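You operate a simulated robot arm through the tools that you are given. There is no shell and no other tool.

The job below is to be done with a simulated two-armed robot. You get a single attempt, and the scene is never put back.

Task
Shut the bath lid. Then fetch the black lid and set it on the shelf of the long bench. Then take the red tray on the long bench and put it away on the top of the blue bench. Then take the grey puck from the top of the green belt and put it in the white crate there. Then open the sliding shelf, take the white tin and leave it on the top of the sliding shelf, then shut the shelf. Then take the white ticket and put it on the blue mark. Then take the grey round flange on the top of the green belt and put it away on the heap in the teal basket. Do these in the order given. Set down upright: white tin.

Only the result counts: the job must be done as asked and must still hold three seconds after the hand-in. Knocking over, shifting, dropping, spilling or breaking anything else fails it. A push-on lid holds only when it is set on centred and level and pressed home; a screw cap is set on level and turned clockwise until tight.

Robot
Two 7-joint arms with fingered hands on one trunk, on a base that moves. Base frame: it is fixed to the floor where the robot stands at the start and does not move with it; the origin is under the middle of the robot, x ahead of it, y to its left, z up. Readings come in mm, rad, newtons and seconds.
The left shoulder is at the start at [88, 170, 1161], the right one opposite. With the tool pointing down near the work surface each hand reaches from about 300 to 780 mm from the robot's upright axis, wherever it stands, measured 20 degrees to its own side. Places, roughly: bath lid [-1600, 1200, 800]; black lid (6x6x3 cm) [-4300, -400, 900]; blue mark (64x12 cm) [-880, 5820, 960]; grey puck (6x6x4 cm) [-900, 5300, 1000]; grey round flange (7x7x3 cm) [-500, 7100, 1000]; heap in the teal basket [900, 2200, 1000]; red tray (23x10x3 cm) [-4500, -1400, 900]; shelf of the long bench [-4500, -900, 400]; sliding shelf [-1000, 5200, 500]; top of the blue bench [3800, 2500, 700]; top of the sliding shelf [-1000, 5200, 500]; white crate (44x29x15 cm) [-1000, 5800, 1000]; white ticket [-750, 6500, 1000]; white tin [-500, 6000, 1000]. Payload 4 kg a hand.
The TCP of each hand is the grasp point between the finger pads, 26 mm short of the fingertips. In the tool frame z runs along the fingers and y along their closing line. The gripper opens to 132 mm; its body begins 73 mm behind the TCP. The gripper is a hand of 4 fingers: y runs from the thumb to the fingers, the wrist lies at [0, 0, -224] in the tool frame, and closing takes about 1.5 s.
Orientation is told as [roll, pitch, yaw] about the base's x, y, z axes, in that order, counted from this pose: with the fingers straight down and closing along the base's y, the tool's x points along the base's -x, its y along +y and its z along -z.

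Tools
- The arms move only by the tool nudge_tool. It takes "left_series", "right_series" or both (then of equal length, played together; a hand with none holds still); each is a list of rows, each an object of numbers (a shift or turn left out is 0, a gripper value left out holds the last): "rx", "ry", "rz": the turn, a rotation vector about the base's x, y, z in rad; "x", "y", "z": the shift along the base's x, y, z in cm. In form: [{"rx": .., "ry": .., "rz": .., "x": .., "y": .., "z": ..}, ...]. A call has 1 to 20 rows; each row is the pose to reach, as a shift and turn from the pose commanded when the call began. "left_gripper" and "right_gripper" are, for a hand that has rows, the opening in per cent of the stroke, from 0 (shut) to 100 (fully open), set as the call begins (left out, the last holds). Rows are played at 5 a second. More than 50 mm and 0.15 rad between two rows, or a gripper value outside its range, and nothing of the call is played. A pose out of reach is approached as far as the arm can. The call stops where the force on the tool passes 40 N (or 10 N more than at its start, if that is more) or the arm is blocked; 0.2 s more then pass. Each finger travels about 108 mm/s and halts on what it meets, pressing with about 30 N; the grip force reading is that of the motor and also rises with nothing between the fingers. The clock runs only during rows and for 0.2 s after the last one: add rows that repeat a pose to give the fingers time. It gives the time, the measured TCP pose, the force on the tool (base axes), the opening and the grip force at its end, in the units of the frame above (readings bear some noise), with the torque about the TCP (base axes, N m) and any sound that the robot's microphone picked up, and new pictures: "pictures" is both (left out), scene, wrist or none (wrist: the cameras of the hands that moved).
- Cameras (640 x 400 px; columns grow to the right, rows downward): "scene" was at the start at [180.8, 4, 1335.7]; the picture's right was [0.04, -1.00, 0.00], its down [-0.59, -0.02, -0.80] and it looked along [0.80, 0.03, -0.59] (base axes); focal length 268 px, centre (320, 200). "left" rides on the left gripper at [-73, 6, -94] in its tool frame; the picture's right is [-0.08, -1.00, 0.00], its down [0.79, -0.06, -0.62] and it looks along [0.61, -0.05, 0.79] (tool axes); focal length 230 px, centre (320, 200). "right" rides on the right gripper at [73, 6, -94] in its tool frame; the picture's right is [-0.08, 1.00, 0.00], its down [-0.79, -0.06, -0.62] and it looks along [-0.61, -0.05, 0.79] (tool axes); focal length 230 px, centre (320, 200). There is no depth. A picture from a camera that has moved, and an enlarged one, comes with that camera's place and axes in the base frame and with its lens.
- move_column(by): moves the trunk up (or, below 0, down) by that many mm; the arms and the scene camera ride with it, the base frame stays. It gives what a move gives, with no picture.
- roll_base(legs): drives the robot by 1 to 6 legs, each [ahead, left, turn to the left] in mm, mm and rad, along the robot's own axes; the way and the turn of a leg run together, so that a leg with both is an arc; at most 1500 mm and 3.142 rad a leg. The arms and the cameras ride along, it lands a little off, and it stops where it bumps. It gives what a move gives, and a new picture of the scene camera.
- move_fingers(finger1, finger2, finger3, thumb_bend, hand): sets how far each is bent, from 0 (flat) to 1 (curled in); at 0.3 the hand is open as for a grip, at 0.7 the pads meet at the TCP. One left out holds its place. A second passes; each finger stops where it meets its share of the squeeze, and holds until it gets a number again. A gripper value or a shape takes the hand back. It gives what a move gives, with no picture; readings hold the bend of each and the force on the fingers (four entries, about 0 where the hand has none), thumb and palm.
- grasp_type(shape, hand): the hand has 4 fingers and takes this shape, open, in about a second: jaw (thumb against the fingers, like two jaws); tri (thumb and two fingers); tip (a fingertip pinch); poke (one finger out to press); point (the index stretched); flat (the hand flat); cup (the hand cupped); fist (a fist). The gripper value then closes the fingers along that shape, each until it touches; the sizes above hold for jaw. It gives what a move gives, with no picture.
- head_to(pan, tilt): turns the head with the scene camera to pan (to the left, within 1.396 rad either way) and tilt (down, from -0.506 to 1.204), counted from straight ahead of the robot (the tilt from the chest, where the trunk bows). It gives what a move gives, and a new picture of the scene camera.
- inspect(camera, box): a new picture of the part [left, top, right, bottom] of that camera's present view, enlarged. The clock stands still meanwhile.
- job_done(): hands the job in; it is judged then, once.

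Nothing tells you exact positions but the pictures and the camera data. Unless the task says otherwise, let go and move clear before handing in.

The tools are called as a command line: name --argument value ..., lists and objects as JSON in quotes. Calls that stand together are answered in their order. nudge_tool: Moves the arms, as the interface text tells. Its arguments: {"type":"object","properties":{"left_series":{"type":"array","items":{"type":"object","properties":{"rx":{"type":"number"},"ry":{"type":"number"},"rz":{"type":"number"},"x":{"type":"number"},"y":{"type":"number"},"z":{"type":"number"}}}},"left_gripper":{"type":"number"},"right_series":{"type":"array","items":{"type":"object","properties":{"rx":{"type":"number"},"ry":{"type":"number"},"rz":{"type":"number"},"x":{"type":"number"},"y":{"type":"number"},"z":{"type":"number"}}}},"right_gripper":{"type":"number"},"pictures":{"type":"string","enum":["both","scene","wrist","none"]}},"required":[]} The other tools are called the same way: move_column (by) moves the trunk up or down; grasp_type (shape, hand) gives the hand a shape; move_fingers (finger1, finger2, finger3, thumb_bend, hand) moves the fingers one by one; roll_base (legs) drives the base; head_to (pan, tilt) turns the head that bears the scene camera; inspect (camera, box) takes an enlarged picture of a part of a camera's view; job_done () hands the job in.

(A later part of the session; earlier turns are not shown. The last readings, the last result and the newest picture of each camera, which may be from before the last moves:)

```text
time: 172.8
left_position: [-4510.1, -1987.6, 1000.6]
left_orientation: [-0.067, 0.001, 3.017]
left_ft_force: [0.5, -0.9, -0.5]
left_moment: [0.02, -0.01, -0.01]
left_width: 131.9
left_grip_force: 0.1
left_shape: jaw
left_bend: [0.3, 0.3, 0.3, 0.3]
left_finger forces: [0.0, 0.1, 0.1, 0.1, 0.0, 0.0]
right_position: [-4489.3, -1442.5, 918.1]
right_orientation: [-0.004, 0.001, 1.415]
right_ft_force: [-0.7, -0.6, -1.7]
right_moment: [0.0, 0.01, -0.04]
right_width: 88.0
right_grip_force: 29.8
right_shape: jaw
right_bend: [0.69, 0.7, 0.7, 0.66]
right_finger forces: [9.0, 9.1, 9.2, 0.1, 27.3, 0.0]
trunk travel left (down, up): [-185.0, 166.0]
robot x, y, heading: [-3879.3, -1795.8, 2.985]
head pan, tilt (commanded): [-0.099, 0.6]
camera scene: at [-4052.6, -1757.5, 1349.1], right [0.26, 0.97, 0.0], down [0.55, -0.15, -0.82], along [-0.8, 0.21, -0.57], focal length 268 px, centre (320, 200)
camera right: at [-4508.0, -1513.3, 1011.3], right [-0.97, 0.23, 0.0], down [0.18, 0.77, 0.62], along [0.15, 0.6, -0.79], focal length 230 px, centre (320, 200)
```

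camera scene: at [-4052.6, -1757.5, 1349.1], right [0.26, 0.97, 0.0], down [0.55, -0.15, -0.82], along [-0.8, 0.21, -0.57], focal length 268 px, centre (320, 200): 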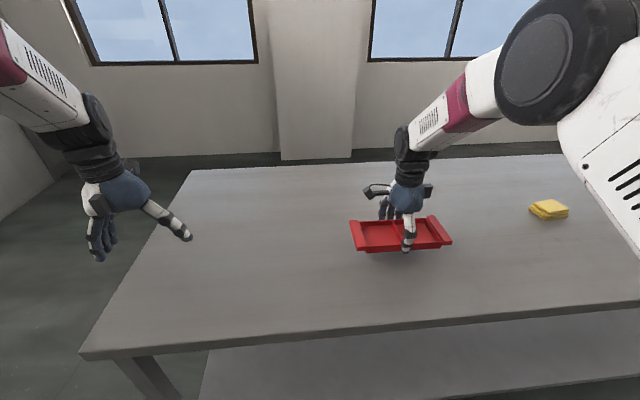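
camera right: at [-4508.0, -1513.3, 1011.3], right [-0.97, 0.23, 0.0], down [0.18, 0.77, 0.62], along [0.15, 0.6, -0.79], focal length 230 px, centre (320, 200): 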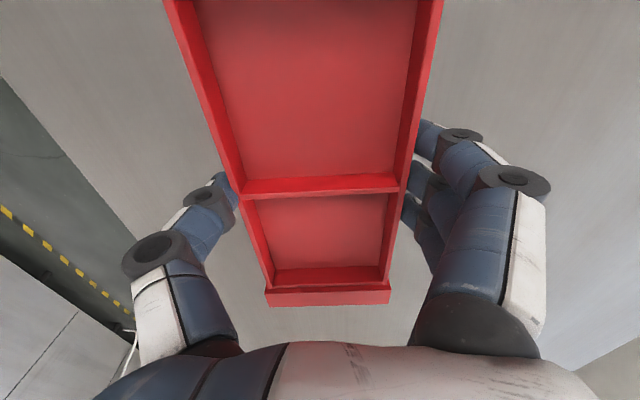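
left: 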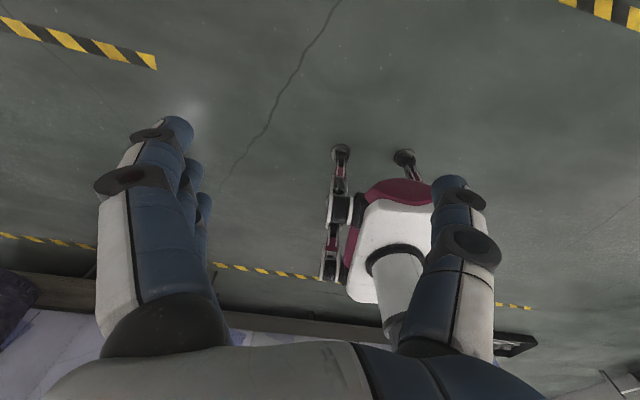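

The tray is lifted level (about 1.7 N). I'll raise it, back away and drive the long way to the blue bench.

nudge_tool --right_series '[{"z": 4}, {"z": 8}, {"z": 12}]' --pictures "none"

roll_base --legs '[[-500, 0, 0], [-600, 740, 0], [0, 0, -1.5], [0, 0, -1.48]]'

head_to --pan 0 --tilt 0.4

```text
time: 173.6
left_position: [-4509.6, -1987.6, 1002.6]
left_orientation: [-0.068, -0.002, 3.016]
left_ft_force: [0.7, 0.2, 0.6]
left_moment: [-0.01, 0.0, 0.01]
left_width: 131.8
left_grip_force: 0.1
left_shape: jaw
left_bend: [0.3, 0.3, 0.3, 0.3]
left_finger forces: [0.0, 0.0, 0.0, 0.1, 0.0, 0.0]
right_position: [-4488.1, -1443.4, 1040.0]
right_orientation: [-0.005, 0.001, 1.415]
right_ft_force: [0.9, -0.2, -0.5]
right_moment: [-0.01, 0.03, 0.0]
right_width: 88.2
right_grip_force: 30.9
right_shape: jaw
right_bend: [0.69, 0.7, 0.7, 0.66]
right_finger forces: [9.2, 9.2, 9.2, 0.0, 27.4, 0.0]
trunk travel left (down, up): [-185.0, 166.0]
robot x, y, heading: [-3880.4, -1793.1, 2.976]
head pan, tilt (commanded): [-0.099, 0.6]
```

```text
time: 190.4
left_position: [-2312.4, -2420.2, 1002.6]
left_orientation: [-0.069, 0.001, 0.022]
left_ft_force: [0.2, 1.1, -0.2]
left_moment: [0.01, 0.01, 0.01]
left_width: 131.7
left_grip_force: 0.1
left_shape: jaw
left_bend: [0.3, 0.3, 0.3, 0.3]
left_finger forces: [0.0, 0.0, 0.1, 0.1, 0.0, 0.1]
right_position: [-2253.9, -2961.7, 1038.4]
right_orientation: [-0.003, -0.001, -1.58]
right_ft_force: [-0.4, 0.3, -1.6]
right_moment: [0.0, -0.01, -0.03]
right_width: 88.2
right_grip_force: 29.9
right_shape: jaw
right_bend: [0.69, 0.7, 0.7, 0.66]
right_finger forces: [8.8, 8.8, 8.9, 0.1, 26.6, 0.1]
trunk travel left (down, up): [-185.0, 166.0]
robot x, y, heading: [-2906.7, -2704.5, -0.018]
head pan, tilt (commanded): [-0.099, 0.6]
camera scene: at [-2732.4, -2713.2, 1349.2], right [-0.11, -0.99, 0.0], down [-0.56, 0.06, -0.83], along [0.82, -0.09, -0.57], focal length 268 px, centre (320, 200)
```

scene: 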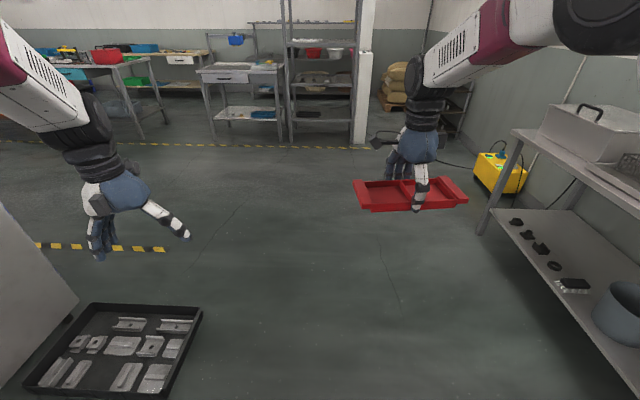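

```text
time: 191.2
left_position: [-2312.0, -2420.2, 1001.0]
left_orientation: [-0.067, 0.0, 0.02]
left_ft_force: [0.4, 0.1, 0.0]
left_moment: [0.01, -0.01, 0.01]
left_width: 132.2
left_grip_force: 0.1
left_shape: jaw
left_bend: [0.3, 0.3, 0.3, 0.3]
left_finger forces: [0.0, 0.0, 0.0, 0.0, 0.1, 0.1]
right_position: [-2253.6, -2962.0, 1039.1]
right_orientation: [-0.005, 0.001, -1.58]
right_ft_force: [0.5, -0.2, -1.4]
right_moment: [-0.03, -0.02, 0.02]
right_width: 87.6
right_grip_force: 30.0
right_shape: jaw
right_bend: [0.69, 0.7, 0.7, 0.66]
right_finger forces: [8.8, 8.8, 8.9, 0.0, 26.6, 0.1]
trunk travel left (down, up): [-185.0, 166.0]
robot x, y, heading: [-2905.0, -2702.8, -0.011]
head pan, tilt (commanded): [0.0, 0.4]
camera scene: at [-2727.6, -2704.3, 1367.4], right [-0.01, -1.0, 0.0], down [-0.39, 0.01, -0.92], along [0.92, -0.01, -0.39], focal length 268 px, centre (320, 200)
```

scene: 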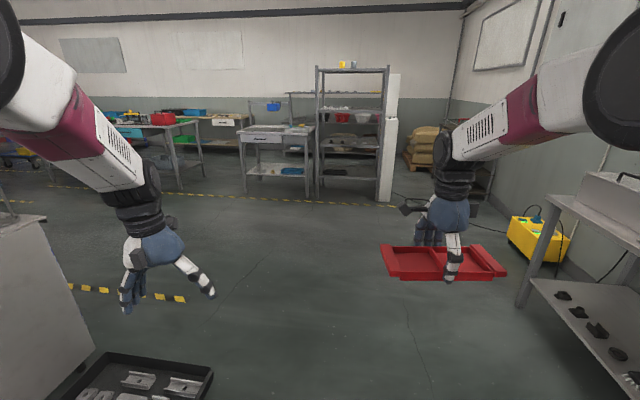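

Facing +x with a clear corridor ahead. I'll drive forward past the floor tray and toward the gap at the right end of the main bench.

roll_base --legs '[[1400, 0, 0], [1300, 500, 0], [300, 600, 0]]'

```text
time: 210.1
left_position: [698.9, -1343.0, 1001.6]
left_orientation: [-0.067, 0.0, 0.029]
left_ft_force: [0.4, 0.5, 0.3]
left_moment: [-0.02, 0.0, -0.01]
left_width: 132.1
left_grip_force: 0.0
left_shape: jaw
left_bend: [0.3, 0.3, 0.3, 0.3]
left_finger forces: [0.1, 0.0, 0.1, 0.0, 0.0, 0.0]
right_position: [760.7, -1884.9, 1038.6]
right_orientation: [-0.005, 0.001, -1.573]
right_ft_force: [-0.7, 0.5, -1.7]
right_moment: [0.01, -0.02, -0.01]
right_width: 87.9
right_grip_force: 29.9
right_shape: jaw
right_bend: [0.69, 0.7, 0.7, 0.66]
right_finger forces: [8.9, 8.9, 9.0, 0.1, 26.6, 0.0]
trunk travel left (down, up): [-185.0, 166.0]
robot x, y, heading: [102.6, -1632.9, -0.007]
head pan, tilt (commanded): [0.0, 0.4]
camera scene: at [285.0, -1630.6, 1367.5], right [-0.01, -1.0, 0.0], down [-0.39, 0.0, -0.92], along [0.92, -0.01, -0.39], focal length 268 px, centre (320, 200)
```

scene: 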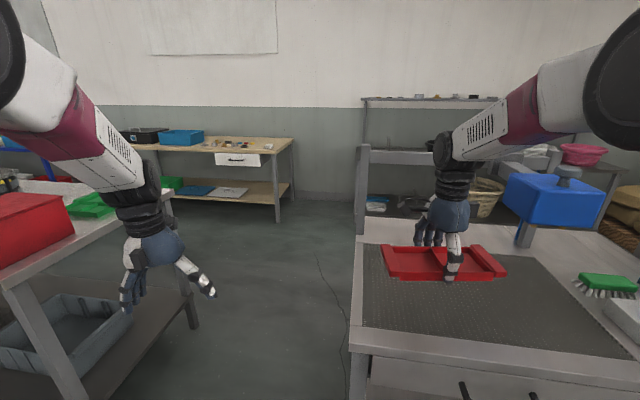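

The passage between the main bench (left) and the grey table (right) is about 880 mm wide. I'll tuck the left hand inward, shift over to the middle and go through.

nudge_tool --left_series '[{"y": -4, "z": 1, "rx": 0.03}, {"y": -8, "z": 2, "rx": 0.05}, {"y": -12, "z": 3, "rx": 0.068}]' --pictures "none"

roll_base --legs '[[0, 370, 0]]'

```text
time: 210.8
left_position: [700.2, -1465.0, 1032.1]
left_orientation: [0.0, -0.003, 0.03]
left_ft_force: [-0.1, -0.4, 0.3]
left_moment: [0.03, 0.0, 0.01]
left_width: 131.9
left_grip_force: 0.1
left_shape: jaw
left_bend: [0.3, 0.3, 0.3, 0.3]
left_finger forces: [0.0, 0.1, 0.0, 0.0, 0.0, 0.1]
right_position: [760.6, -1885.9, 1038.6]
right_orientation: [-0.003, 0.001, -1.573]
right_ft_force: [-0.6, 0.3, -0.2]
right_moment: [0.05, -0.02, -0.01]
right_width: 88.1
right_grip_force: 29.3
right_shape: jaw
right_bend: [0.69, 0.7, 0.7, 0.66]
right_finger forces: [8.8, 9.0, 9.1, 0.0, 26.6, 0.0]
trunk travel left (down, up): [-185.0, 166.0]
robot x, y, heading: [106.6, -1628.5, -0.003]
head pan, tilt (commanded): [0.0, 0.4]
```

```text
time: 214.6
left_position: [701.0, -1093.7, 1030.7]
left_orientation: [-0.001, -0.001, 0.032]
left_ft_force: [0.0, 0.0, 0.3]
left_moment: [0.0, 0.02, 0.01]
left_width: 132.0
left_grip_force: 0.0
left_shape: jaw
left_bend: [0.3, 0.3, 0.3, 0.3]
left_finger forces: [0.1, 0.1, 0.0, 0.0, 0.0, 0.1]
right_position: [763.4, -1514.1, 1039.4]
right_orientation: [-0.002, 0.001, -1.568]
right_ft_force: [0.2, 0.8, -1.2]
right_moment: [0.01, 0.02, -0.02]
right_width: 88.2
right_grip_force: 29.6
right_shape: jaw
right_bend: [0.69, 0.7, 0.7, 0.66]
right_finger forces: [8.7, 9.0, 9.0, 0.0, 26.6, 0.1]
trunk travel left (down, up): [-185.0, 166.0]
robot x, y, heading: [104.0, -1260.5, -0.001]
head pan, tilt (commanded): [0.0, 0.4]
camera scene: at [286.6, -1261.7, 1367.5], right [0.0, -1.0, 0.0], down [-0.39, 0.0, -0.92], along [0.92, 0.0, -0.39], focal length 268 px, centre (320, 200)
```

scene: 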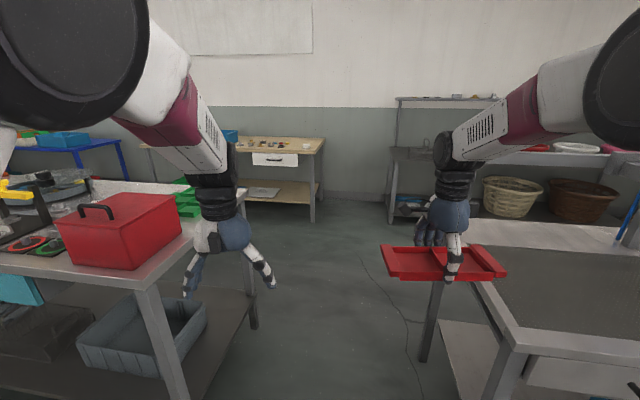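

The gap looks clear on both sides. Driving straight through.

roll_base --legs '[[1450, 0, 0], [450, 0, 0]]'

roll_base --legs '[[0, 0, 1.3]]'

```text
time: 224.2
left_position: [2598.1, -1106.6, 1030.3]
left_orientation: [-0.001, -0.002, 0.029]
left_ft_force: [0.4, 0.9, -0.5]
left_moment: [0.01, 0.03, 0.01]
left_width: 131.8
left_grip_force: 0.1
left_shape: jaw
left_bend: [0.3, 0.3, 0.3, 0.3]
left_finger forces: [0.0, 0.0, 0.0, 0.0, 0.0, 0.0]
right_position: [2660.1, -1526.3, 1039.4]
right_orientation: [-0.003, 0.001, -1.572]
right_ft_force: [-0.1, -0.1, -2.3]
right_moment: [-0.01, 0.03, -0.02]
right_width: 88.1
right_grip_force: 30.0
right_shape: jaw
right_bend: [0.69, 0.7, 0.7, 0.66]
right_finger forces: [8.9, 8.9, 9.0, 0.0, 26.7, 0.0]
trunk travel left (down, up): [-185.0, 166.0]
robot x, y, heading: [2001.5, -1274.3, -0.003]
head pan, tilt (commanded): [0.0, 0.4]
camera scene: at [2184.2, -1273.6, 1367.4], right [-0.01, -1.0, 0.0], down [-0.39, 0.0, -0.92], along [0.92, -0.01, -0.39], focal length 268 px, centre (320, 200)
```

scene: 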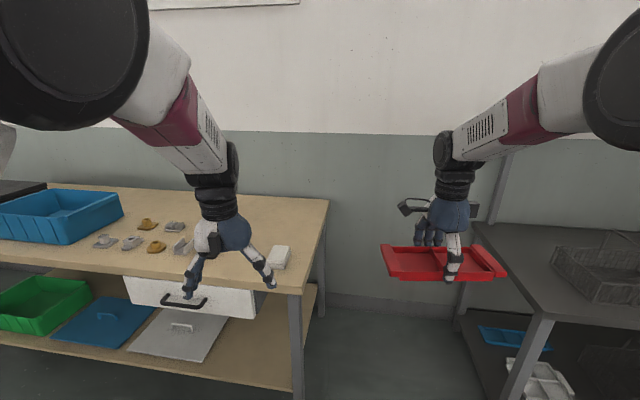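

```text
time: 227.8
left_position: [2000.5, -657.1, 1031.0]
left_orientation: [-0.002, -0.001, 1.332]
left_ft_force: [-0.4, 0.7, 0.1]
left_moment: [-0.01, 0.01, 0.01]
left_width: 131.9
left_grip_force: 0.1
left_shape: jaw
left_bend: [0.3, 0.3, 0.3, 0.3]
left_finger forces: [0.0, 0.1, 0.0, 0.0, 0.1, 0.0]
right_position: [2423.0, -708.3, 1038.4]
right_orientation: [-0.003, 0.001, -0.268]
right_ft_force: [0.7, 0.0, -1.5]
right_moment: [0.0, -0.01, 0.02]
right_width: 88.0
right_grip_force: 29.7
right_shape: jaw
right_bend: [0.69, 0.7, 0.7, 0.66]
right_finger forces: [8.8, 8.8, 8.9, 0.0, 26.4, 0.0]
trunk travel left (down, up): [-185.0, 166.0]
robot x, y, heading: [2001.8, -1270.9, 1.296]
head pan, tilt (commanded): [0.0, 0.4]
camera scene: at [2052.7, -1099.9, 1367.5], right [0.96, -0.27, 0.0], down [-0.1, -0.37, -0.92], along [0.25, 0.89, -0.39], focal length 268 px, centre (320, 200)
```

scene: 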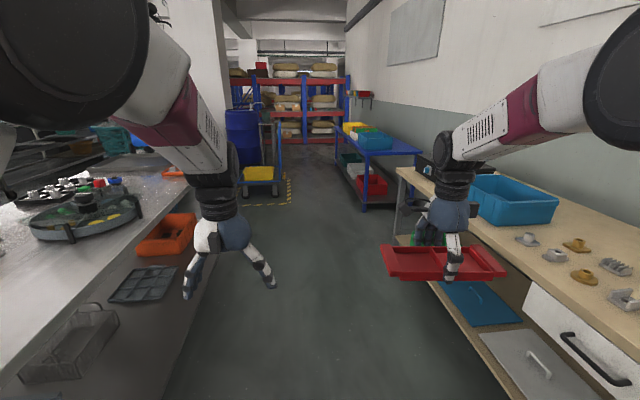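

Now I see the aisle, with the wood bench on the right and the blue bench further along on the right; its near end looks free. I'll drive up the aisle.

roll_base --legs '[[1200, 0, 0], [800, 0, 0]]'

roll_base --legs '[[0, 0, -0.5]]'

```text
time: 237.8
left_position: [2550.4, 1270.2, 1031.4]
left_orientation: [0.0, -0.002, 1.331]
left_ft_force: [0.9, 1.1, -0.2]
left_moment: [-0.06, -0.02, -0.01]
left_width: 132.1
left_grip_force: 0.1
left_shape: jaw
left_bend: [0.3, 0.3, 0.3, 0.3]
left_finger forces: [0.0, 0.0, 0.1, 0.1, 0.1, 0.1]
right_position: [2973.4, 1217.9, 1039.4]
right_orientation: [-0.003, 0.0, -0.271]
right_ft_force: [-0.3, 0.9, -1.2]
right_moment: [-0.02, -0.02, 0.03]
right_width: 87.8
right_grip_force: 30.0
right_shape: jaw
right_bend: [0.69, 0.7, 0.7, 0.66]
right_finger forces: [8.8, 8.8, 8.9, 0.1, 26.4, 0.0]
trunk travel left (down, up): [-185.0, 166.0]
robot x, y, heading: [2552.6, 655.3, 1.3]
head pan, tilt (commanded): [0.0, 0.4]
camera scene: at [2602.0, 826.3, 1367.4], right [0.96, -0.27, 0.0], down [-0.11, -0.37, -0.92], along [0.25, 0.89, -0.39], focal length 268 px, centre (320, 200)
```

scene: 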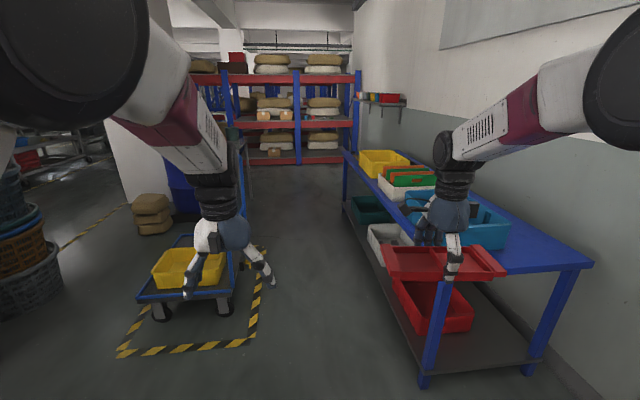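

```text
time: 239.6
left_position: [2846.8, 1195.6, 1031.9]
left_orientation: [-0.001, -0.003, 0.832]
left_ft_force: [-0.1, 0.1, 0.6]
left_moment: [-0.01, 0.01, -0.06]
left_width: 132.0
left_grip_force: 0.0
left_shape: jaw
left_bend: [0.3, 0.3, 0.3, 0.3]
left_finger forces: [0.1, 0.0, 0.0, 0.0, 0.1, 0.0]
right_position: [3190.7, 948.6, 1039.0]
right_orientation: [-0.003, 0.0, -0.769]
right_ft_force: [-0.3, 0.4, -1.1]
right_moment: [0.01, 0.01, 0.02]
right_width: 87.8
right_grip_force: 30.5
right_shape: jaw
right_bend: [0.69, 0.7, 0.7, 0.66]
right_finger forces: [8.7, 8.8, 8.9, 0.1, 26.3, 0.0]
trunk travel left (down, up): [-185.0, 166.0]
robot x, y, heading: [2557.4, 656.5, 0.798]
head pan, tilt (commanded): [0.0, 0.4]
camera scene: at [2678.6, 781.6, 1367.5], right [0.72, -0.7, 0.0], down [-0.27, -0.28, -0.92], along [0.64, 0.66, -0.39], focal length 268 px, centre (320, 200)
```

scene: 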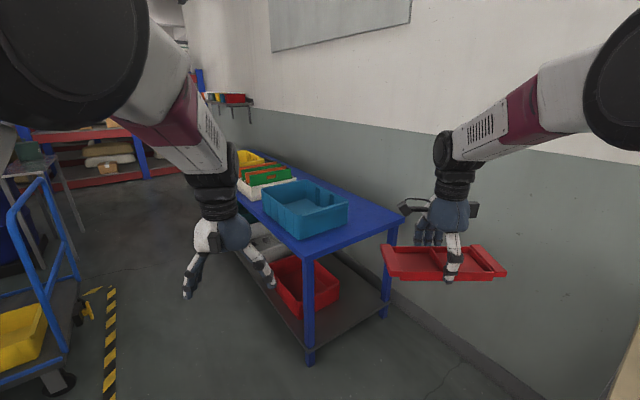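

The blue bench's near end has a free strip on the wall side beside the blue bin. I'll check the space between the wood bench and the blue bench by panning the head right.

head_to --pan -0.6 --tilt 0.6

```text
time: 240.6
left_position: [2845.0, 1195.2, 1031.2]
left_orientation: [-0.002, -0.001, 0.833]
left_ft_force: [0.0, -0.5, 0.7]
left_moment: [0.01, -0.03, 0.0]
left_width: 132.0
left_grip_force: 0.0
left_shape: jaw
left_bend: [0.3, 0.3, 0.3, 0.3]
left_finger forces: [0.0, 0.0, 0.1, 0.0, 0.1, 0.1]
right_position: [3189.9, 947.3, 1039.2]
right_orientation: [-0.004, -0.001, -0.766]
right_ft_force: [-0.5, -0.8, -0.6]
right_moment: [-0.01, 0.03, -0.01]
right_width: 87.9
right_grip_force: 29.7
right_shape: jaw
right_bend: [0.69, 0.7, 0.7, 0.66]
right_finger forces: [8.7, 8.8, 8.9, 0.0, 26.4, 0.0]
trunk travel left (down, up): [-185.0, 166.0]
robot x, y, heading: [2552.2, 654.3, 0.796]
head pan, tilt (commanded): [-0.6, 0.6]
camera scene: at [2700.3, 733.1, 1349.3], right [0.2, -0.98, 0.0], down [-0.55, -0.11, -0.83], along [0.81, 0.16, -0.56], focal length 268 px, centre (320, 200)
```

scene: 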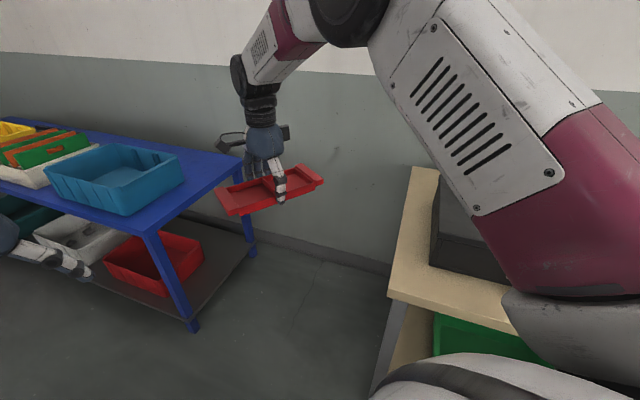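

There's about 850 mm between the wood bench end and the blue bench. I'll move in via a waypoint, turn to face along the blue bench, then sidestep into the gap.

roll_base --legs '[[521, 28, 0], [0, 0, 0.572]]'

head_to --pan -0.4 --tilt 0.6

```text
time: 245.2
left_position: [2846.5, 1660.6, 1030.7]
left_orientation: [0.0, -0.001, 1.407]
left_ft_force: [-0.4, -0.1, 0.1]
left_moment: [0.01, -0.01, 0.04]
left_width: 131.6
left_grip_force: 0.1
left_shape: jaw
left_bend: [0.3, 0.3, 0.3, 0.3]
left_finger forces: [0.0, 0.0, 0.0, 0.0, 0.1, 0.1]
right_position: [3270.6, 1640.1, 1039.4]
right_orientation: [-0.003, 0.0, -0.193]
right_ft_force: [0.2, -0.1, -0.7]
right_moment: [-0.01, 0.0, -0.02]
right_width: 88.0
right_grip_force: 30.0
right_shape: jaw
right_bend: [0.69, 0.7, 0.7, 0.66]
right_finger forces: [8.7, 8.7, 9.0, 0.1, 26.2, 0.0]
trunk travel left (down, up): [-185.0, 166.0]
robot x, y, heading: [2896.7, 1040.5, 1.369]
head pan, tilt (commanded): [-0.6, 0.6]
camera scene: at [2976.7, 1193.2, 1349.2], right [0.7, -0.72, 0.0], down [-0.4, -0.39, -0.83], along [0.59, 0.58, -0.56], focal length 268 px, centre (320, 200)
```

scene: 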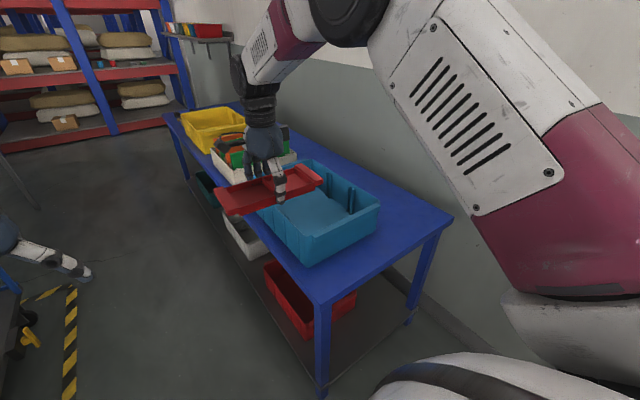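

```text
time: 245.9
left_position: [2846.8, 1660.2, 1032.4]
left_orientation: [0.001, -0.004, 1.408]
left_ft_force: [0.5, 1.2, -0.9]
left_moment: [0.01, -0.02, 0.02]
left_width: 131.9
left_grip_force: 0.0
left_shape: jaw
left_bend: [0.3, 0.3, 0.3, 0.3]
left_finger forces: [0.1, 0.0, 0.0, 0.0, 0.1, 0.1]
right_position: [3270.5, 1641.5, 1039.6]
right_orientation: [-0.003, 0.0, -0.192]
right_ft_force: [0.3, -0.9, -1.5]
right_moment: [-0.02, 0.0, 0.02]
right_width: 87.8
right_grip_force: 30.1
right_shape: jaw
right_bend: [0.69, 0.7, 0.7, 0.66]
right_finger forces: [8.7, 8.7, 8.9, 0.0, 26.4, 0.0]
trunk travel left (down, up): [-185.0, 166.0]
robot x, y, heading: [2900.9, 1044.2, 1.371]
head pan, tilt (commanded): [-0.4, 0.6]
camera scene: at [2963.6, 1204.4, 1349.2], right [0.83, -0.56, 0.0], down [-0.32, -0.47, -0.83], along [0.46, 0.68, -0.56], focal length 268 px, centre (320, 200)
```

scene: 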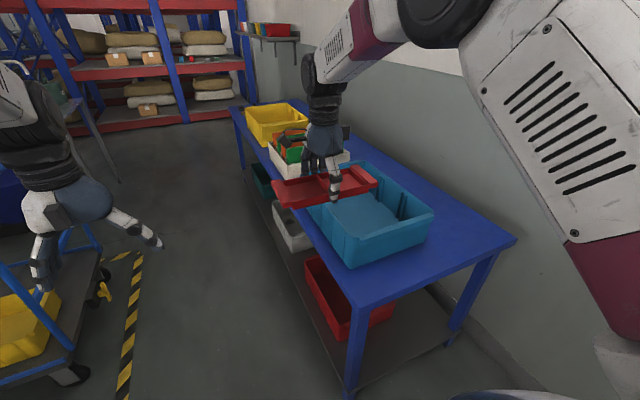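

Good view: the free strip right of the blue bin is about 280 mm wide; I'll place the tray there lengthwise at about (3823, 1568). Sidestepping into the gap now.

roll_base --legs '[[30, -570, 0]]'

inspect --camera "right" --box '[0, 0, 640, 400]'

```text
time: 251.4
left_position: [3407.5, 1578.9, 1032.5]
left_orientation: [-0.001, -0.003, 1.412]
left_ft_force: [-0.4, 0.2, 0.4]
left_moment: [0.0, -0.04, 0.01]
left_width: 132.0
left_grip_force: 0.1
left_shape: jaw
left_bend: [0.3, 0.3, 0.3, 0.3]
left_finger forces: [0.0, 0.1, 0.1, 0.0, 0.1, 0.1]
right_position: [3834.4, 1560.5, 1038.1]
right_orientation: [-0.003, 0.001, -0.188]
right_ft_force: [1.0, 0.0, -1.2]
right_moment: [0.0, 0.02, 0.03]
right_width: 87.9
right_grip_force: 30.1
right_shape: jaw
right_bend: [0.69, 0.7, 0.7, 0.66]
right_finger forces: [8.7, 8.7, 8.9, 0.0, 26.2, 0.1]
trunk travel left (down, up): [-185.0, 166.0]
robot x, y, heading: [3463.5, 965.2, 1.373]
head pan, tilt (commanded): [-0.4, 0.6]
camera scene: at [3528.0, 1123.5, 1349.2], right [0.83, -0.56, 0.0], down [-0.32, -0.47, -0.82], along [0.46, 0.68, -0.57], focal length 268 px, centre (320, 200)
```

scene: 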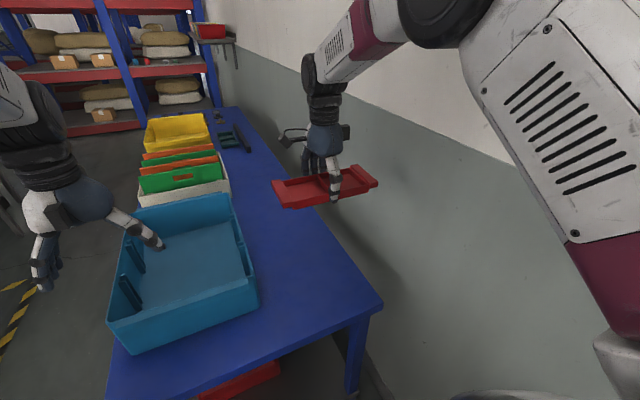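

```text
1.00 times, centred on (320, 200) of right (not enlarged: the box is as wide or as high as the picture)
camera zoom: at [3763.0, 1580.4, 1132.4], right [0.26, 0.96, 0.0], down [0.76, -0.2, 0.62], along [0.59, -0.17, -0.79], focal length 230 px, centre (320, 200)
```

zoom: 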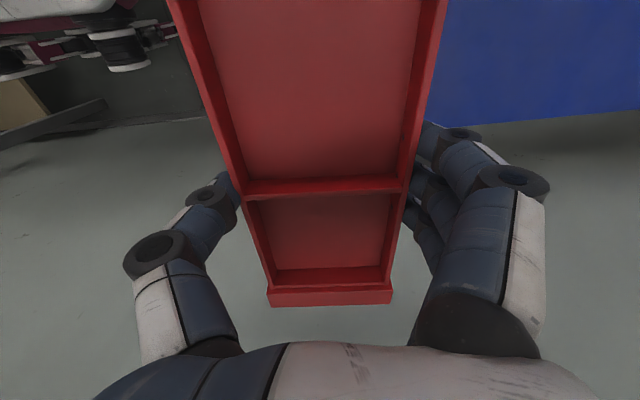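

Triangulation puts the bench top at z≈730 and the free strip 289 mm wide. I'll rotate the tray 90° to lie lengthwise and position it over the strip at about (3787, 1551).

nudge_tool --right_series '[{"rz": 0.143, "x": -0.4}, {"rz": 0.286, "x": -0.8}, {"rz": 0.429, "x": -1.2, "y": -0.1}, {"rz": 0.571, "x": -1.6, "y": -0.2}, {"rz": 0.714, "x": -2.0, "y": -0.3}, {"rz": 0.857, "x": -2.5, "y": -0.5}, {"rz": 1.0, "x": -3.0, "y": -0.6}, {"rz": 1.143, "x": -3.5, "y": -0.7}, {"rz": 1.286, "x": -4.0, "y": -0.8}, {"rz": 1.429, "x": -4.4, "y": -0.9}, {"rz": 1.571, "x": -4.7, "y": -1.0}]'

```text
time: 253.8
left_position: [3410.1, 1577.9, 1031.8]
left_orientation: [0.0, -0.003, 1.412]
left_ft_force: [-0.2, -0.1, -0.3]
left_moment: [0.01, 0.03, 0.01]
left_width: 132.1
left_grip_force: 0.0
left_shape: jaw
left_bend: [0.3, 0.3, 0.3, 0.3]
left_finger forces: [0.0, 0.1, 0.0, 0.1, 0.0, 0.1]
right_position: [3786.4, 1551.0, 1038.9]
right_orientation: [-0.002, -0.001, 1.385]
right_ft_force: [0.1, 0.3, -2.0]
right_moment: [-0.02, 0.02, 0.0]
right_width: 87.7
right_grip_force: 29.3
right_shape: jaw
right_bend: [0.69, 0.7, 0.7, 0.66]
right_finger forces: [8.8, 8.7, 8.9, 0.1, 26.3, 0.0]
trunk travel left (down, up): [-185.0, 166.0]
robot x, y, heading: [3460.4, 962.7, 1.377]
head pan, tilt (commanded): [-0.4, 0.6]
camera scene: at [3527.9, 1123.5, 1349.2], right [0.83, -0.56, 0.0], down [-0.32, -0.47, -0.82], along [0.46, 0.68, -0.57], focal length 268 px, centre (320, 200)
camera right: at [3766.9, 1480.3, 1132.5], right [-0.97, 0.26, 0.0], down [0.2, 0.76, 0.62], along [0.16, 0.59, -0.79], focal length 230 px, centre (320, 200)
```

scene: 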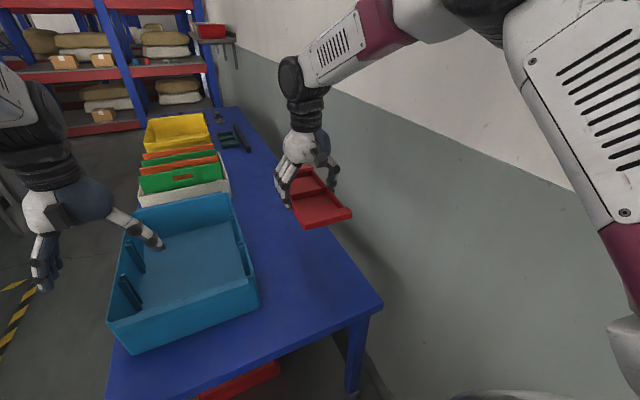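
right: 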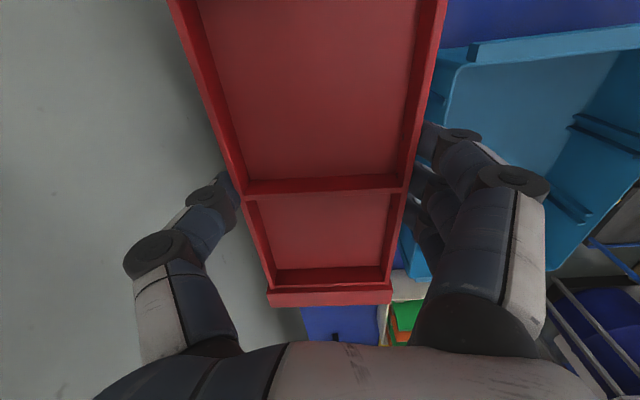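

The tray is above the free strip with good margins. Lowering.

nudge_tool --right_series '[{"z": -4.5}, {"z": -9}, {"z": -13.5}, {"z": -18}, {"z": -22}]'

```text
time: 255.0
left_position: [3410.1, 1579.8, 1031.7]
left_orientation: [0.0, -0.003, 1.412]
left_ft_force: [0.4, 0.3, 0.6]
left_moment: [-0.02, -0.02, 0.0]
left_width: 132.1
left_grip_force: 0.0
left_shape: jaw
left_bend: [0.3, 0.3, 0.3, 0.3]
left_finger forces: [0.0, 0.0, 0.1, 0.0, 0.0, 0.0]
right_position: [3787.6, 1550.4, 818.4]
right_orientation: [-0.003, 0.0, 1.383]
right_ft_force: [-0.4, 0.6, -1.6]
right_moment: [0.01, 0.03, -0.03]
right_width: 87.9
right_grip_force: 30.1
right_shape: jaw
right_bend: [0.69, 0.7, 0.7, 0.66]
right_finger forces: [8.7, 8.6, 8.9, 0.0, 26.3, 0.0]
trunk travel left (down, up): [-185.0, 166.0]
robot x, y, heading: [3458.8, 965.7, 1.38]
head pan, tilt (commanded): [-0.4, 0.6]
camera scene: at [3528.1, 1124.2, 1349.1], right [0.83, -0.56, 0.0], down [-0.32, -0.47, -0.82], along [0.46, 0.68, -0.57], focal length 268 px, centre (320, 200)
camera right: at [3767.4, 1480.7, 911.9], right [-0.96, 0.26, 0.0], down [0.21, 0.76, 0.62], along [0.17, 0.59, -0.79], focal length 230 px, centre (320, 200)
```

scene: 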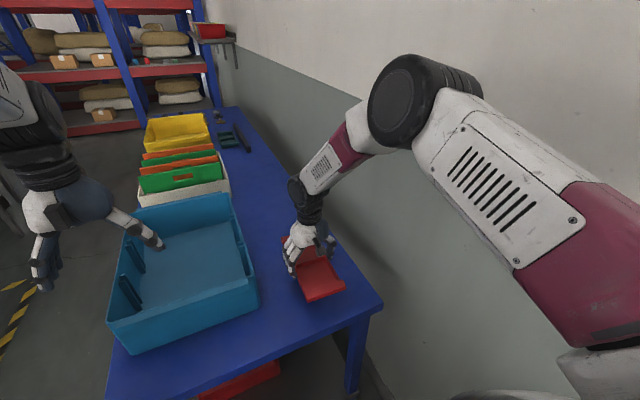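
right: 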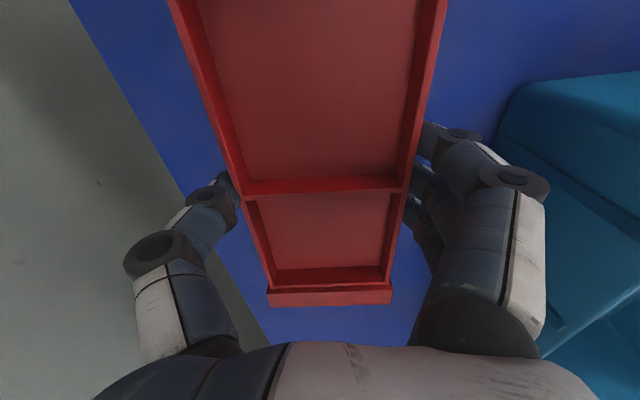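

Tray is over clear bench surface. I'll nudge it 3 cm further from the near edge and lower onto the surface.

nudge_tool --right_series '[{"x": 0.3, "y": 1.5, "z": -1.5}, {"x": 0.5, "y": 3, "z": -3}, {"x": 0.5, "y": 3, "z": -4}, {"x": 0.5, "y": 3, "z": -4.7}, {"x": 0.5, "y": 3, "z": -5.2}]'

```text
time: 256.2
left_position: [3409.3, 1578.7, 1032.6]
left_orientation: [0.0, -0.003, 1.41]
left_ft_force: [-0.3, -0.1, 0.6]
left_moment: [0.02, 0.01, 0.02]
left_width: 132.0
left_grip_force: 0.0
left_shape: jaw
left_bend: [0.3, 0.3, 0.3, 0.3]
left_finger forces: [0.1, 0.1, 0.0, 0.0, 0.1, 0.0]
right_position: [3791.8, 1581.8, 766.0]
right_orientation: [-0.004, 0.002, 1.381]
right_ft_force: [-0.3, 0.3, -0.2]
right_moment: [0.02, 0.0, 0.01]
right_width: 87.9
right_grip_force: 30.8
right_shape: jaw
right_bend: [0.69, 0.7, 0.7, 0.66]
right_finger forces: [8.7, 8.7, 8.9, 0.0, 26.4, 0.0]
trunk travel left (down, up): [-185.0, 166.0]
robot x, y, heading: [3464.4, 963.1, 1.375]
head pan, tilt (commanded): [-0.4, 0.6]
camera scene: at [3527.8, 1123.6, 1349.2], right [0.83, -0.56, 0.0], down [-0.32, -0.47, -0.82], along [0.46, 0.68, -0.57], focal length 268 px, centre (320, 200)
camera right: at [3772.0, 1510.2, 860.2], right [-0.96, 0.26, 0.0], down [0.2, 0.76, 0.62], along [0.17, 0.59, -0.79], focal length 230 px, centre (320, 200)
```

scene: 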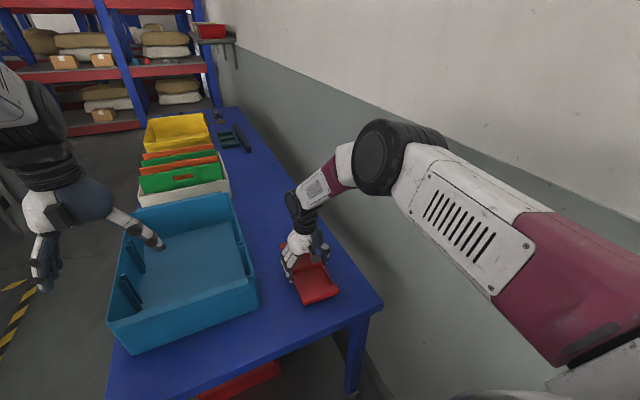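
right: 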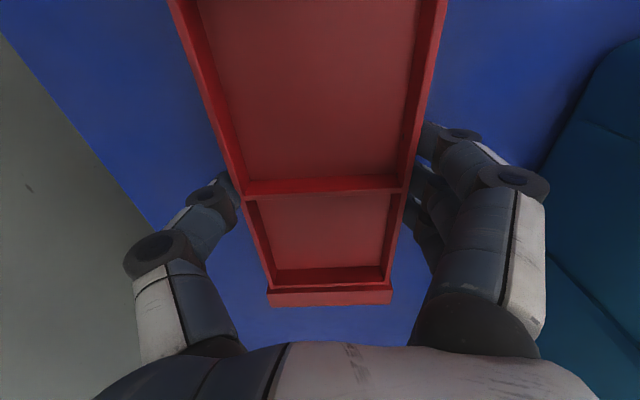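

nudge_tool --right_series '[{"z": -0.4}, {"z": -0.8}]' --pictures "none"

```text
time: 256.8
left_position: [3409.6, 1578.6, 1031.7]
left_orientation: [0.0, -0.002, 1.412]
left_ft_force: [-0.1, 0.3, -0.1]
left_moment: [0.03, 0.01, -0.02]
left_width: 132.0
left_grip_force: 0.1
left_shape: jaw
left_bend: [0.3, 0.3, 0.3, 0.3]
left_finger forces: [0.0, 0.0, 0.1, 0.1, 0.0, 0.0]
right_position: [3791.3, 1581.2, 759.5]
right_orientation: [-0.002, 0.0, 1.383]
right_ft_force: [1.0, 0.3, -0.8]
right_moment: [-0.02, 0.01, 0.0]
right_width: 87.7
right_grip_force: 29.7
right_shape: jaw
right_bend: [0.69, 0.7, 0.7, 0.66]
right_finger forces: [8.7, 8.7, 9.0, 0.0, 26.3, 0.0]
trunk travel left (down, up): [-185.0, 166.0]
robot x, y, heading: [3462.3, 966.4, 1.376]
head pan, tilt (commanded): [-0.4, 0.6]
```

nudge_tool --right_series '[{"z": -0.5}, {"z": -1.0}, {"z": -1.5}]' --pictures "none"

```text
time: 257.6
left_position: [3409.0, 1577.3, 1033.7]
left_orientation: [-0.002, -0.006, 1.413]
left_ft_force: [0.5, 0.3, 0.3]
left_moment: [0.02, -0.04, 0.0]
left_width: 132.0
left_grip_force: 0.1
left_shape: jaw
left_bend: [0.3, 0.3, 0.3, 0.3]
left_finger forces: [0.0, 0.1, 0.0, 0.0, 0.0, 0.0]
right_position: [3790.5, 1581.5, 748.5]
right_orientation: [-0.003, -0.007, 1.384]
right_ft_force: [-0.2, -3.1, 20.5]
right_moment: [-0.04, 0.2, 0.02]
right_width: 87.5
right_grip_force: 29.9
right_shape: jaw
right_bend: [0.7, 0.7, 0.7, 0.66]
right_finger forces: [9.5, 9.7, 9.5, 0.0, 28.7, 0.0]
trunk travel left (down, up): [-185.0, 166.0]
robot x, y, heading: [3461.8, 965.4, 1.374]
head pan, tilt (commanded): [-0.4, 0.6]
```

Contact with the surface. I'll relieve the pressure slightly and open.

nudge_tool --right_series '[{"z": 0.4}, {"z": 0.4}, {"z": 0.4}, {"z": 0.4}, {"z": 0.4}, {"z": 0.4}]' --right_gripper 100 --pictures "wrist"

nudge_tool --right_series '[{"z": 3}, {"z": 7}, {"z": 11}, {"z": 15}, {"z": 20}, {"z": 24}]'

```text
time: 259.0
left_position: [3410.2, 1578.1, 1032.0]
left_orientation: [0.0, -0.004, 1.412]
left_ft_force: [0.3, -0.4, 0.6]
left_moment: [0.02, 0.01, 0.01]
left_width: 132.1
left_grip_force: 0.0
left_shape: jaw
left_bend: [0.3, 0.3, 0.3, 0.3]
left_finger forces: [0.1, 0.1, 0.0, 0.1, 0.0, 0.0]
right_position: [3792.0, 1579.7, 748.3]
right_orientation: [-0.003, 0.001, 1.381]
right_ft_force: [-0.4, 0.5, -0.2]
right_moment: [0.02, 0.01, -0.01]
right_width: 132.1
right_grip_force: 0.1
right_shape: jaw
right_bend: [0.3, 0.3, 0.3, 0.3]
right_finger forces: [0.0, 0.1, 0.0, 0.0, 0.0, 0.1]
trunk travel left (down, up): [-185.0, 166.0]
robot x, y, heading: [3462.9, 963.4, 1.38]
head pan, tilt (commanded): [-0.4, 0.6]
camera right: at [3772.0, 1510.0, 841.3], right [-0.96, 0.26, 0.0], down [0.2, 0.76, 0.62], along [0.17, 0.59, -0.79], focal length 230 px, centre (320, 200)
```

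right: 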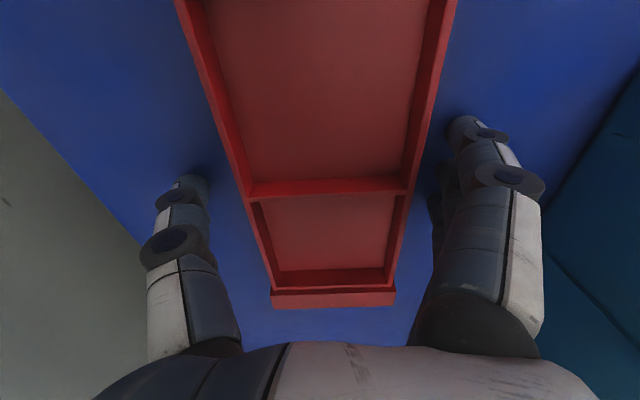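

```text
time: 260.4
left_position: [3409.1, 1577.6, 1032.9]
left_orientation: [0.001, -0.005, 1.411]
left_ft_force: [0.3, -0.2, 0.5]
left_moment: [-0.01, -0.02, 0.02]
left_width: 131.8
left_grip_force: 0.0
left_shape: jaw
left_bend: [0.3, 0.3, 0.3, 0.3]
left_finger forces: [0.0, 0.0, 0.0, 0.0, 0.1, 0.0]
right_position: [3791.6, 1580.9, 989.7]
right_orientation: [-0.002, 0.001, 1.383]
right_ft_force: [-0.7, -0.8, -1.3]
right_moment: [-0.02, -0.01, 0.01]
right_width: 132.1
right_grip_force: 0.1
right_shape: jaw
right_bend: [0.3, 0.3, 0.3, 0.3]
right_finger forces: [0.1, 0.0, 0.0, 0.0, 0.0, 0.0]
trunk travel left (down, up): [-185.0, 166.0]
robot x, y, heading: [3462.3, 959.6, 1.378]
head pan, tilt (commanded): [-0.4, 0.6]
camera scene: at [3527.5, 1122.9, 1349.4], right [0.83, -0.56, 0.0], down [-0.32, -0.47, -0.83], along [0.46, 0.68, -0.56], focal length 268 px, centre (320, 200)
camera right: at [3772.2, 1509.8, 1082.6], right [-0.96, 0.26, 0.0], down [0.2, 0.76, 0.62], along [0.16, 0.59, -0.79], focal length 230 px, centre (320, 200)
```

scene: 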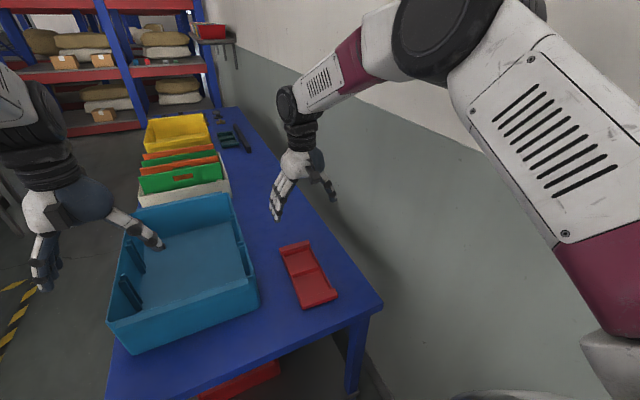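
right: 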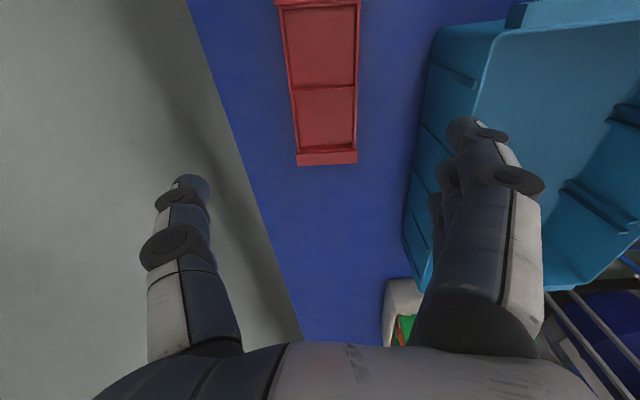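

Red tray is placed on the blue bench. Next is the green belt area; I'll back out to the aisle and look for the way toward -x.

roll_base --legs '[[-20, 600, 0], [0, 0, 1.6]]'

head_to --pan 0 --tilt 0.35

```text
time: 270.1
left_position: [2250.3, 983.1, 1031.7]
left_orientation: [-0.001, -0.003, 3.023]
left_ft_force: [-0.2, 0.3, -0.1]
left_moment: [0.02, 0.0, 0.0]
left_width: 132.1
left_grip_force: 0.0
left_shape: jaw
left_bend: [0.3, 0.3, 0.3, 0.3]
left_finger forces: [0.0, 0.0, 0.1, 0.0, 0.0, 0.1]
right_position: [2233.7, 1363.5, 988.4]
right_orientation: [-0.003, 0.0, 2.993]
right_ft_force: [0.3, 0.4, 0.2]
right_moment: [0.02, 0.01, 0.01]
right_width: 131.7
right_grip_force: 0.1
right_shape: jaw
right_bend: [0.3, 0.3, 0.3, 0.3]
right_finger forces: [0.1, 0.1, 0.0, 0.0, 0.0, 0.1]
trunk travel left (down, up): [-185.0, 166.0]
robot x, y, heading: [2865.3, 1056.3, 2.984]
head pan, tilt (commanded): [-0.4, 0.6]
camera scene: at [2700.7, 1120.3, 1349.3], right [0.52, 0.85, 0.0], down [0.48, -0.3, -0.83], along [-0.7, 0.43, -0.56], focal length 268 px, centre (320, 200)
```

scene: 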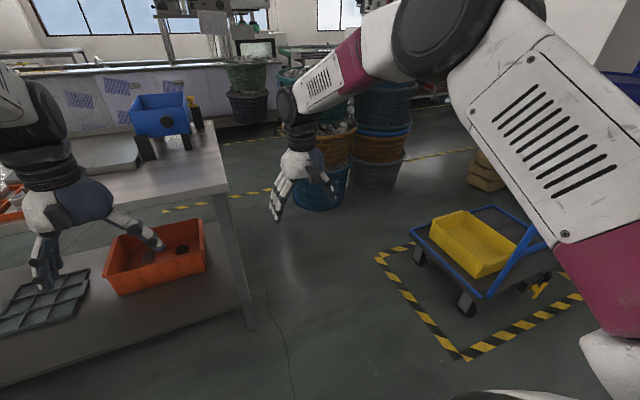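

```text
time: 271.0
left_position: [2250.2, 982.8, 1032.4]
left_orientation: [-0.001, -0.004, 3.022]
left_ft_force: [0.2, 0.4, -0.3]
left_moment: [0.01, 0.0, 0.01]
left_width: 131.8
left_grip_force: 0.0
left_shape: jaw
left_bend: [0.3, 0.3, 0.3, 0.3]
left_finger forces: [0.0, 0.0, 0.0, 0.0, 0.0, 0.0]
right_position: [2233.8, 1365.7, 988.0]
right_orientation: [-0.003, 0.001, 2.993]
right_ft_force: [0.2, -0.4, 0.7]
right_moment: [0.0, -0.01, -0.02]
right_width: 132.0
right_grip_force: 0.0
right_shape: jaw
right_bend: [0.3, 0.3, 0.3, 0.3]
right_finger forces: [0.2, 0.1, 0.0, 0.0, 0.0, 0.1]
trunk travel left (down, up): [-185.0, 166.0]
robot x, y, heading: [2861.3, 1063.6, 2.986]
head pan, tilt (commanded): [0.0, 0.351]
camera scene: at [2683.9, 1088.4, 1372.0], right [0.15, 0.99, 0.0], down [0.34, -0.05, -0.94], along [-0.93, 0.14, -0.34], focal length 268 px, centre (320, 200)
```

scene: 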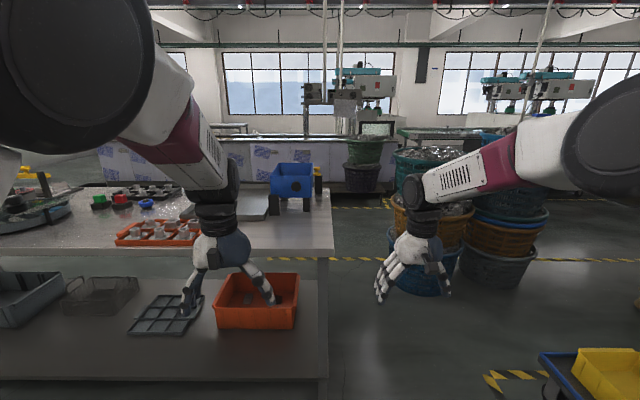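

The passage between the main bench's left end (y≈1210) and the basket stacks (y≈1950) looks wide enough. I'll tuck the right hand inward and drive along y≈1580.

nudge_tool --right_series '[{"y": -3, "z": 3}, {"y": -6, "z": 6}, {"y": -8, "z": 8}]' --left_series '[{"z": 1}, {"z": 2}, {"z": 3}]' --pictures "none"

roll_base --legs '[[0, 0, 0.155], [560, -525, 0]]'

```text
time: 271.8
left_position: [2249.7, 983.7, 1063.3]
left_orientation: [0.001, -0.003, 3.022]
left_ft_force: [0.1, -0.2, -0.2]
left_moment: [-0.01, 0.0, 0.0]
left_width: 132.0
left_grip_force: 0.0
left_shape: jaw
left_bend: [0.3, 0.3, 0.3, 0.3]
left_finger forces: [0.0, 0.0, 0.0, 0.0, 0.0, 0.1]
right_position: [2232.6, 1286.4, 1068.9]
right_orientation: [-0.004, 0.0, 2.994]
right_ft_force: [-0.1, -0.9, -0.3]
right_moment: [0.0, 0.0, 0.04]
right_width: 131.9
right_grip_force: 0.1
right_shape: jaw
right_bend: [0.3, 0.3, 0.3, 0.3]
right_finger forces: [0.1, 0.1, 0.0, 0.0, 0.0, 0.1]
trunk travel left (down, up): [-185.0, 166.0]
robot x, y, heading: [2860.6, 1059.8, 2.987]
head pan, tilt (commanded): [0.0, 0.351]
```

```text
time: 277.5
left_position: [1706.0, 1408.5, 1061.4]
left_orientation: [0.0, -0.003, -3.103]
left_ft_force: [0.3, 0.0, 0.2]
left_moment: [0.0, -0.03, -0.04]
left_width: 131.8
left_grip_force: 0.1
left_shape: jaw
left_bend: [0.3, 0.3, 0.3, 0.3]
left_finger forces: [0.1, 0.1, 0.1, 0.1, 0.1, 0.1]
right_position: [1641.5, 1704.6, 1067.5]
right_orientation: [-0.003, -0.001, -3.132]
right_ft_force: [0.1, 0.1, -0.1]
right_moment: [0.0, -0.03, 0.01]
right_width: 131.7
right_grip_force: 0.1
right_shape: jaw
right_bend: [0.3, 0.3, 0.3, 0.3]
right_finger forces: [0.0, 0.1, 0.0, 0.0, 0.1, 0.0]
trunk travel left (down, up): [-185.0, 166.0]
robot x, y, heading: [2298.3, 1579.9, -3.137]
head pan, tilt (commanded): [0.0, 0.351]
camera scene: at [2118.0, 1580.2, 1372.0], right [0.0, 1.0, 0.0], down [0.34, 0.0, -0.94], along [-0.94, 0.0, -0.34], focal length 268 px, centre (320, 200)
```

scene: 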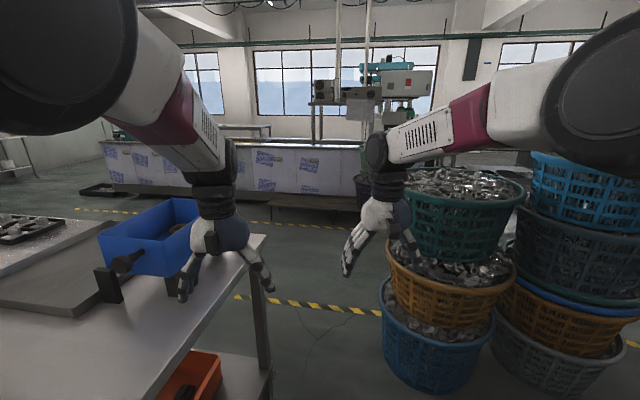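

The passage narrows to roughly 530 mm at the basket stack, too risky. I'll go back the known way around the other end of the main bench.

roll_base --legs '[[-400, 500, 0], [0, 0, 1.277], [1224, 0, 0], [1224, 0, 0]]'

```text
time: 297.2
left_position: [2026.0, -1893.7, 1061.6]
left_orientation: [-0.001, -0.004, -1.815]
left_ft_force: [-0.1, 0.6, 0.1]
left_moment: [0.03, 0.02, 0.0]
left_width: 131.7
left_grip_force: 0.1
left_shape: jaw
left_bend: [0.3, 0.3, 0.3, 0.3]
left_finger forces: [0.0, 0.0, 0.1, 0.1, 0.0, 0.0]
right_position: [1723.2, -1873.6, 1067.0]
right_orientation: [-0.003, -0.001, -1.846]
right_ft_force: [0.1, -0.1, -0.2]
right_moment: [0.03, 0.01, -0.05]
right_width: 131.8
right_grip_force: 0.1
right_shape: jaw
right_bend: [0.3, 0.3, 0.3, 0.3]
right_finger forces: [0.0, 0.0, 0.1, 0.0, 0.1, 0.0]
trunk travel left (down, up): [-185.0, 166.0]
robot x, y, heading: [2025.1, -1280.0, -1.854]
head pan, tilt (commanded): [0.0, 0.351]
camera scene: at [1976.0, -1449.2, 1372.0], right [-0.96, 0.27, 0.0], down [0.09, 0.33, -0.94], along [-0.26, -0.9, -0.34], focal length 268 px, centre (320, 200)
```

scene: 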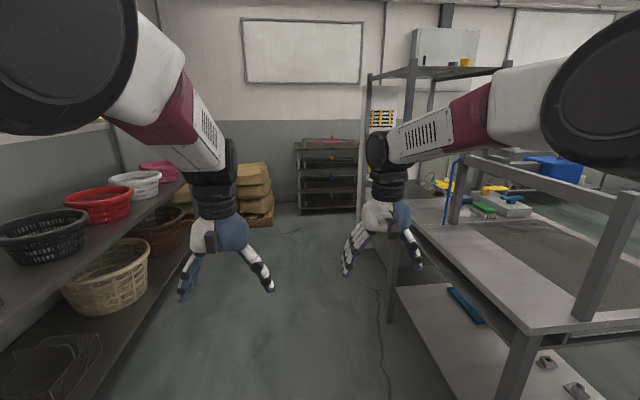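

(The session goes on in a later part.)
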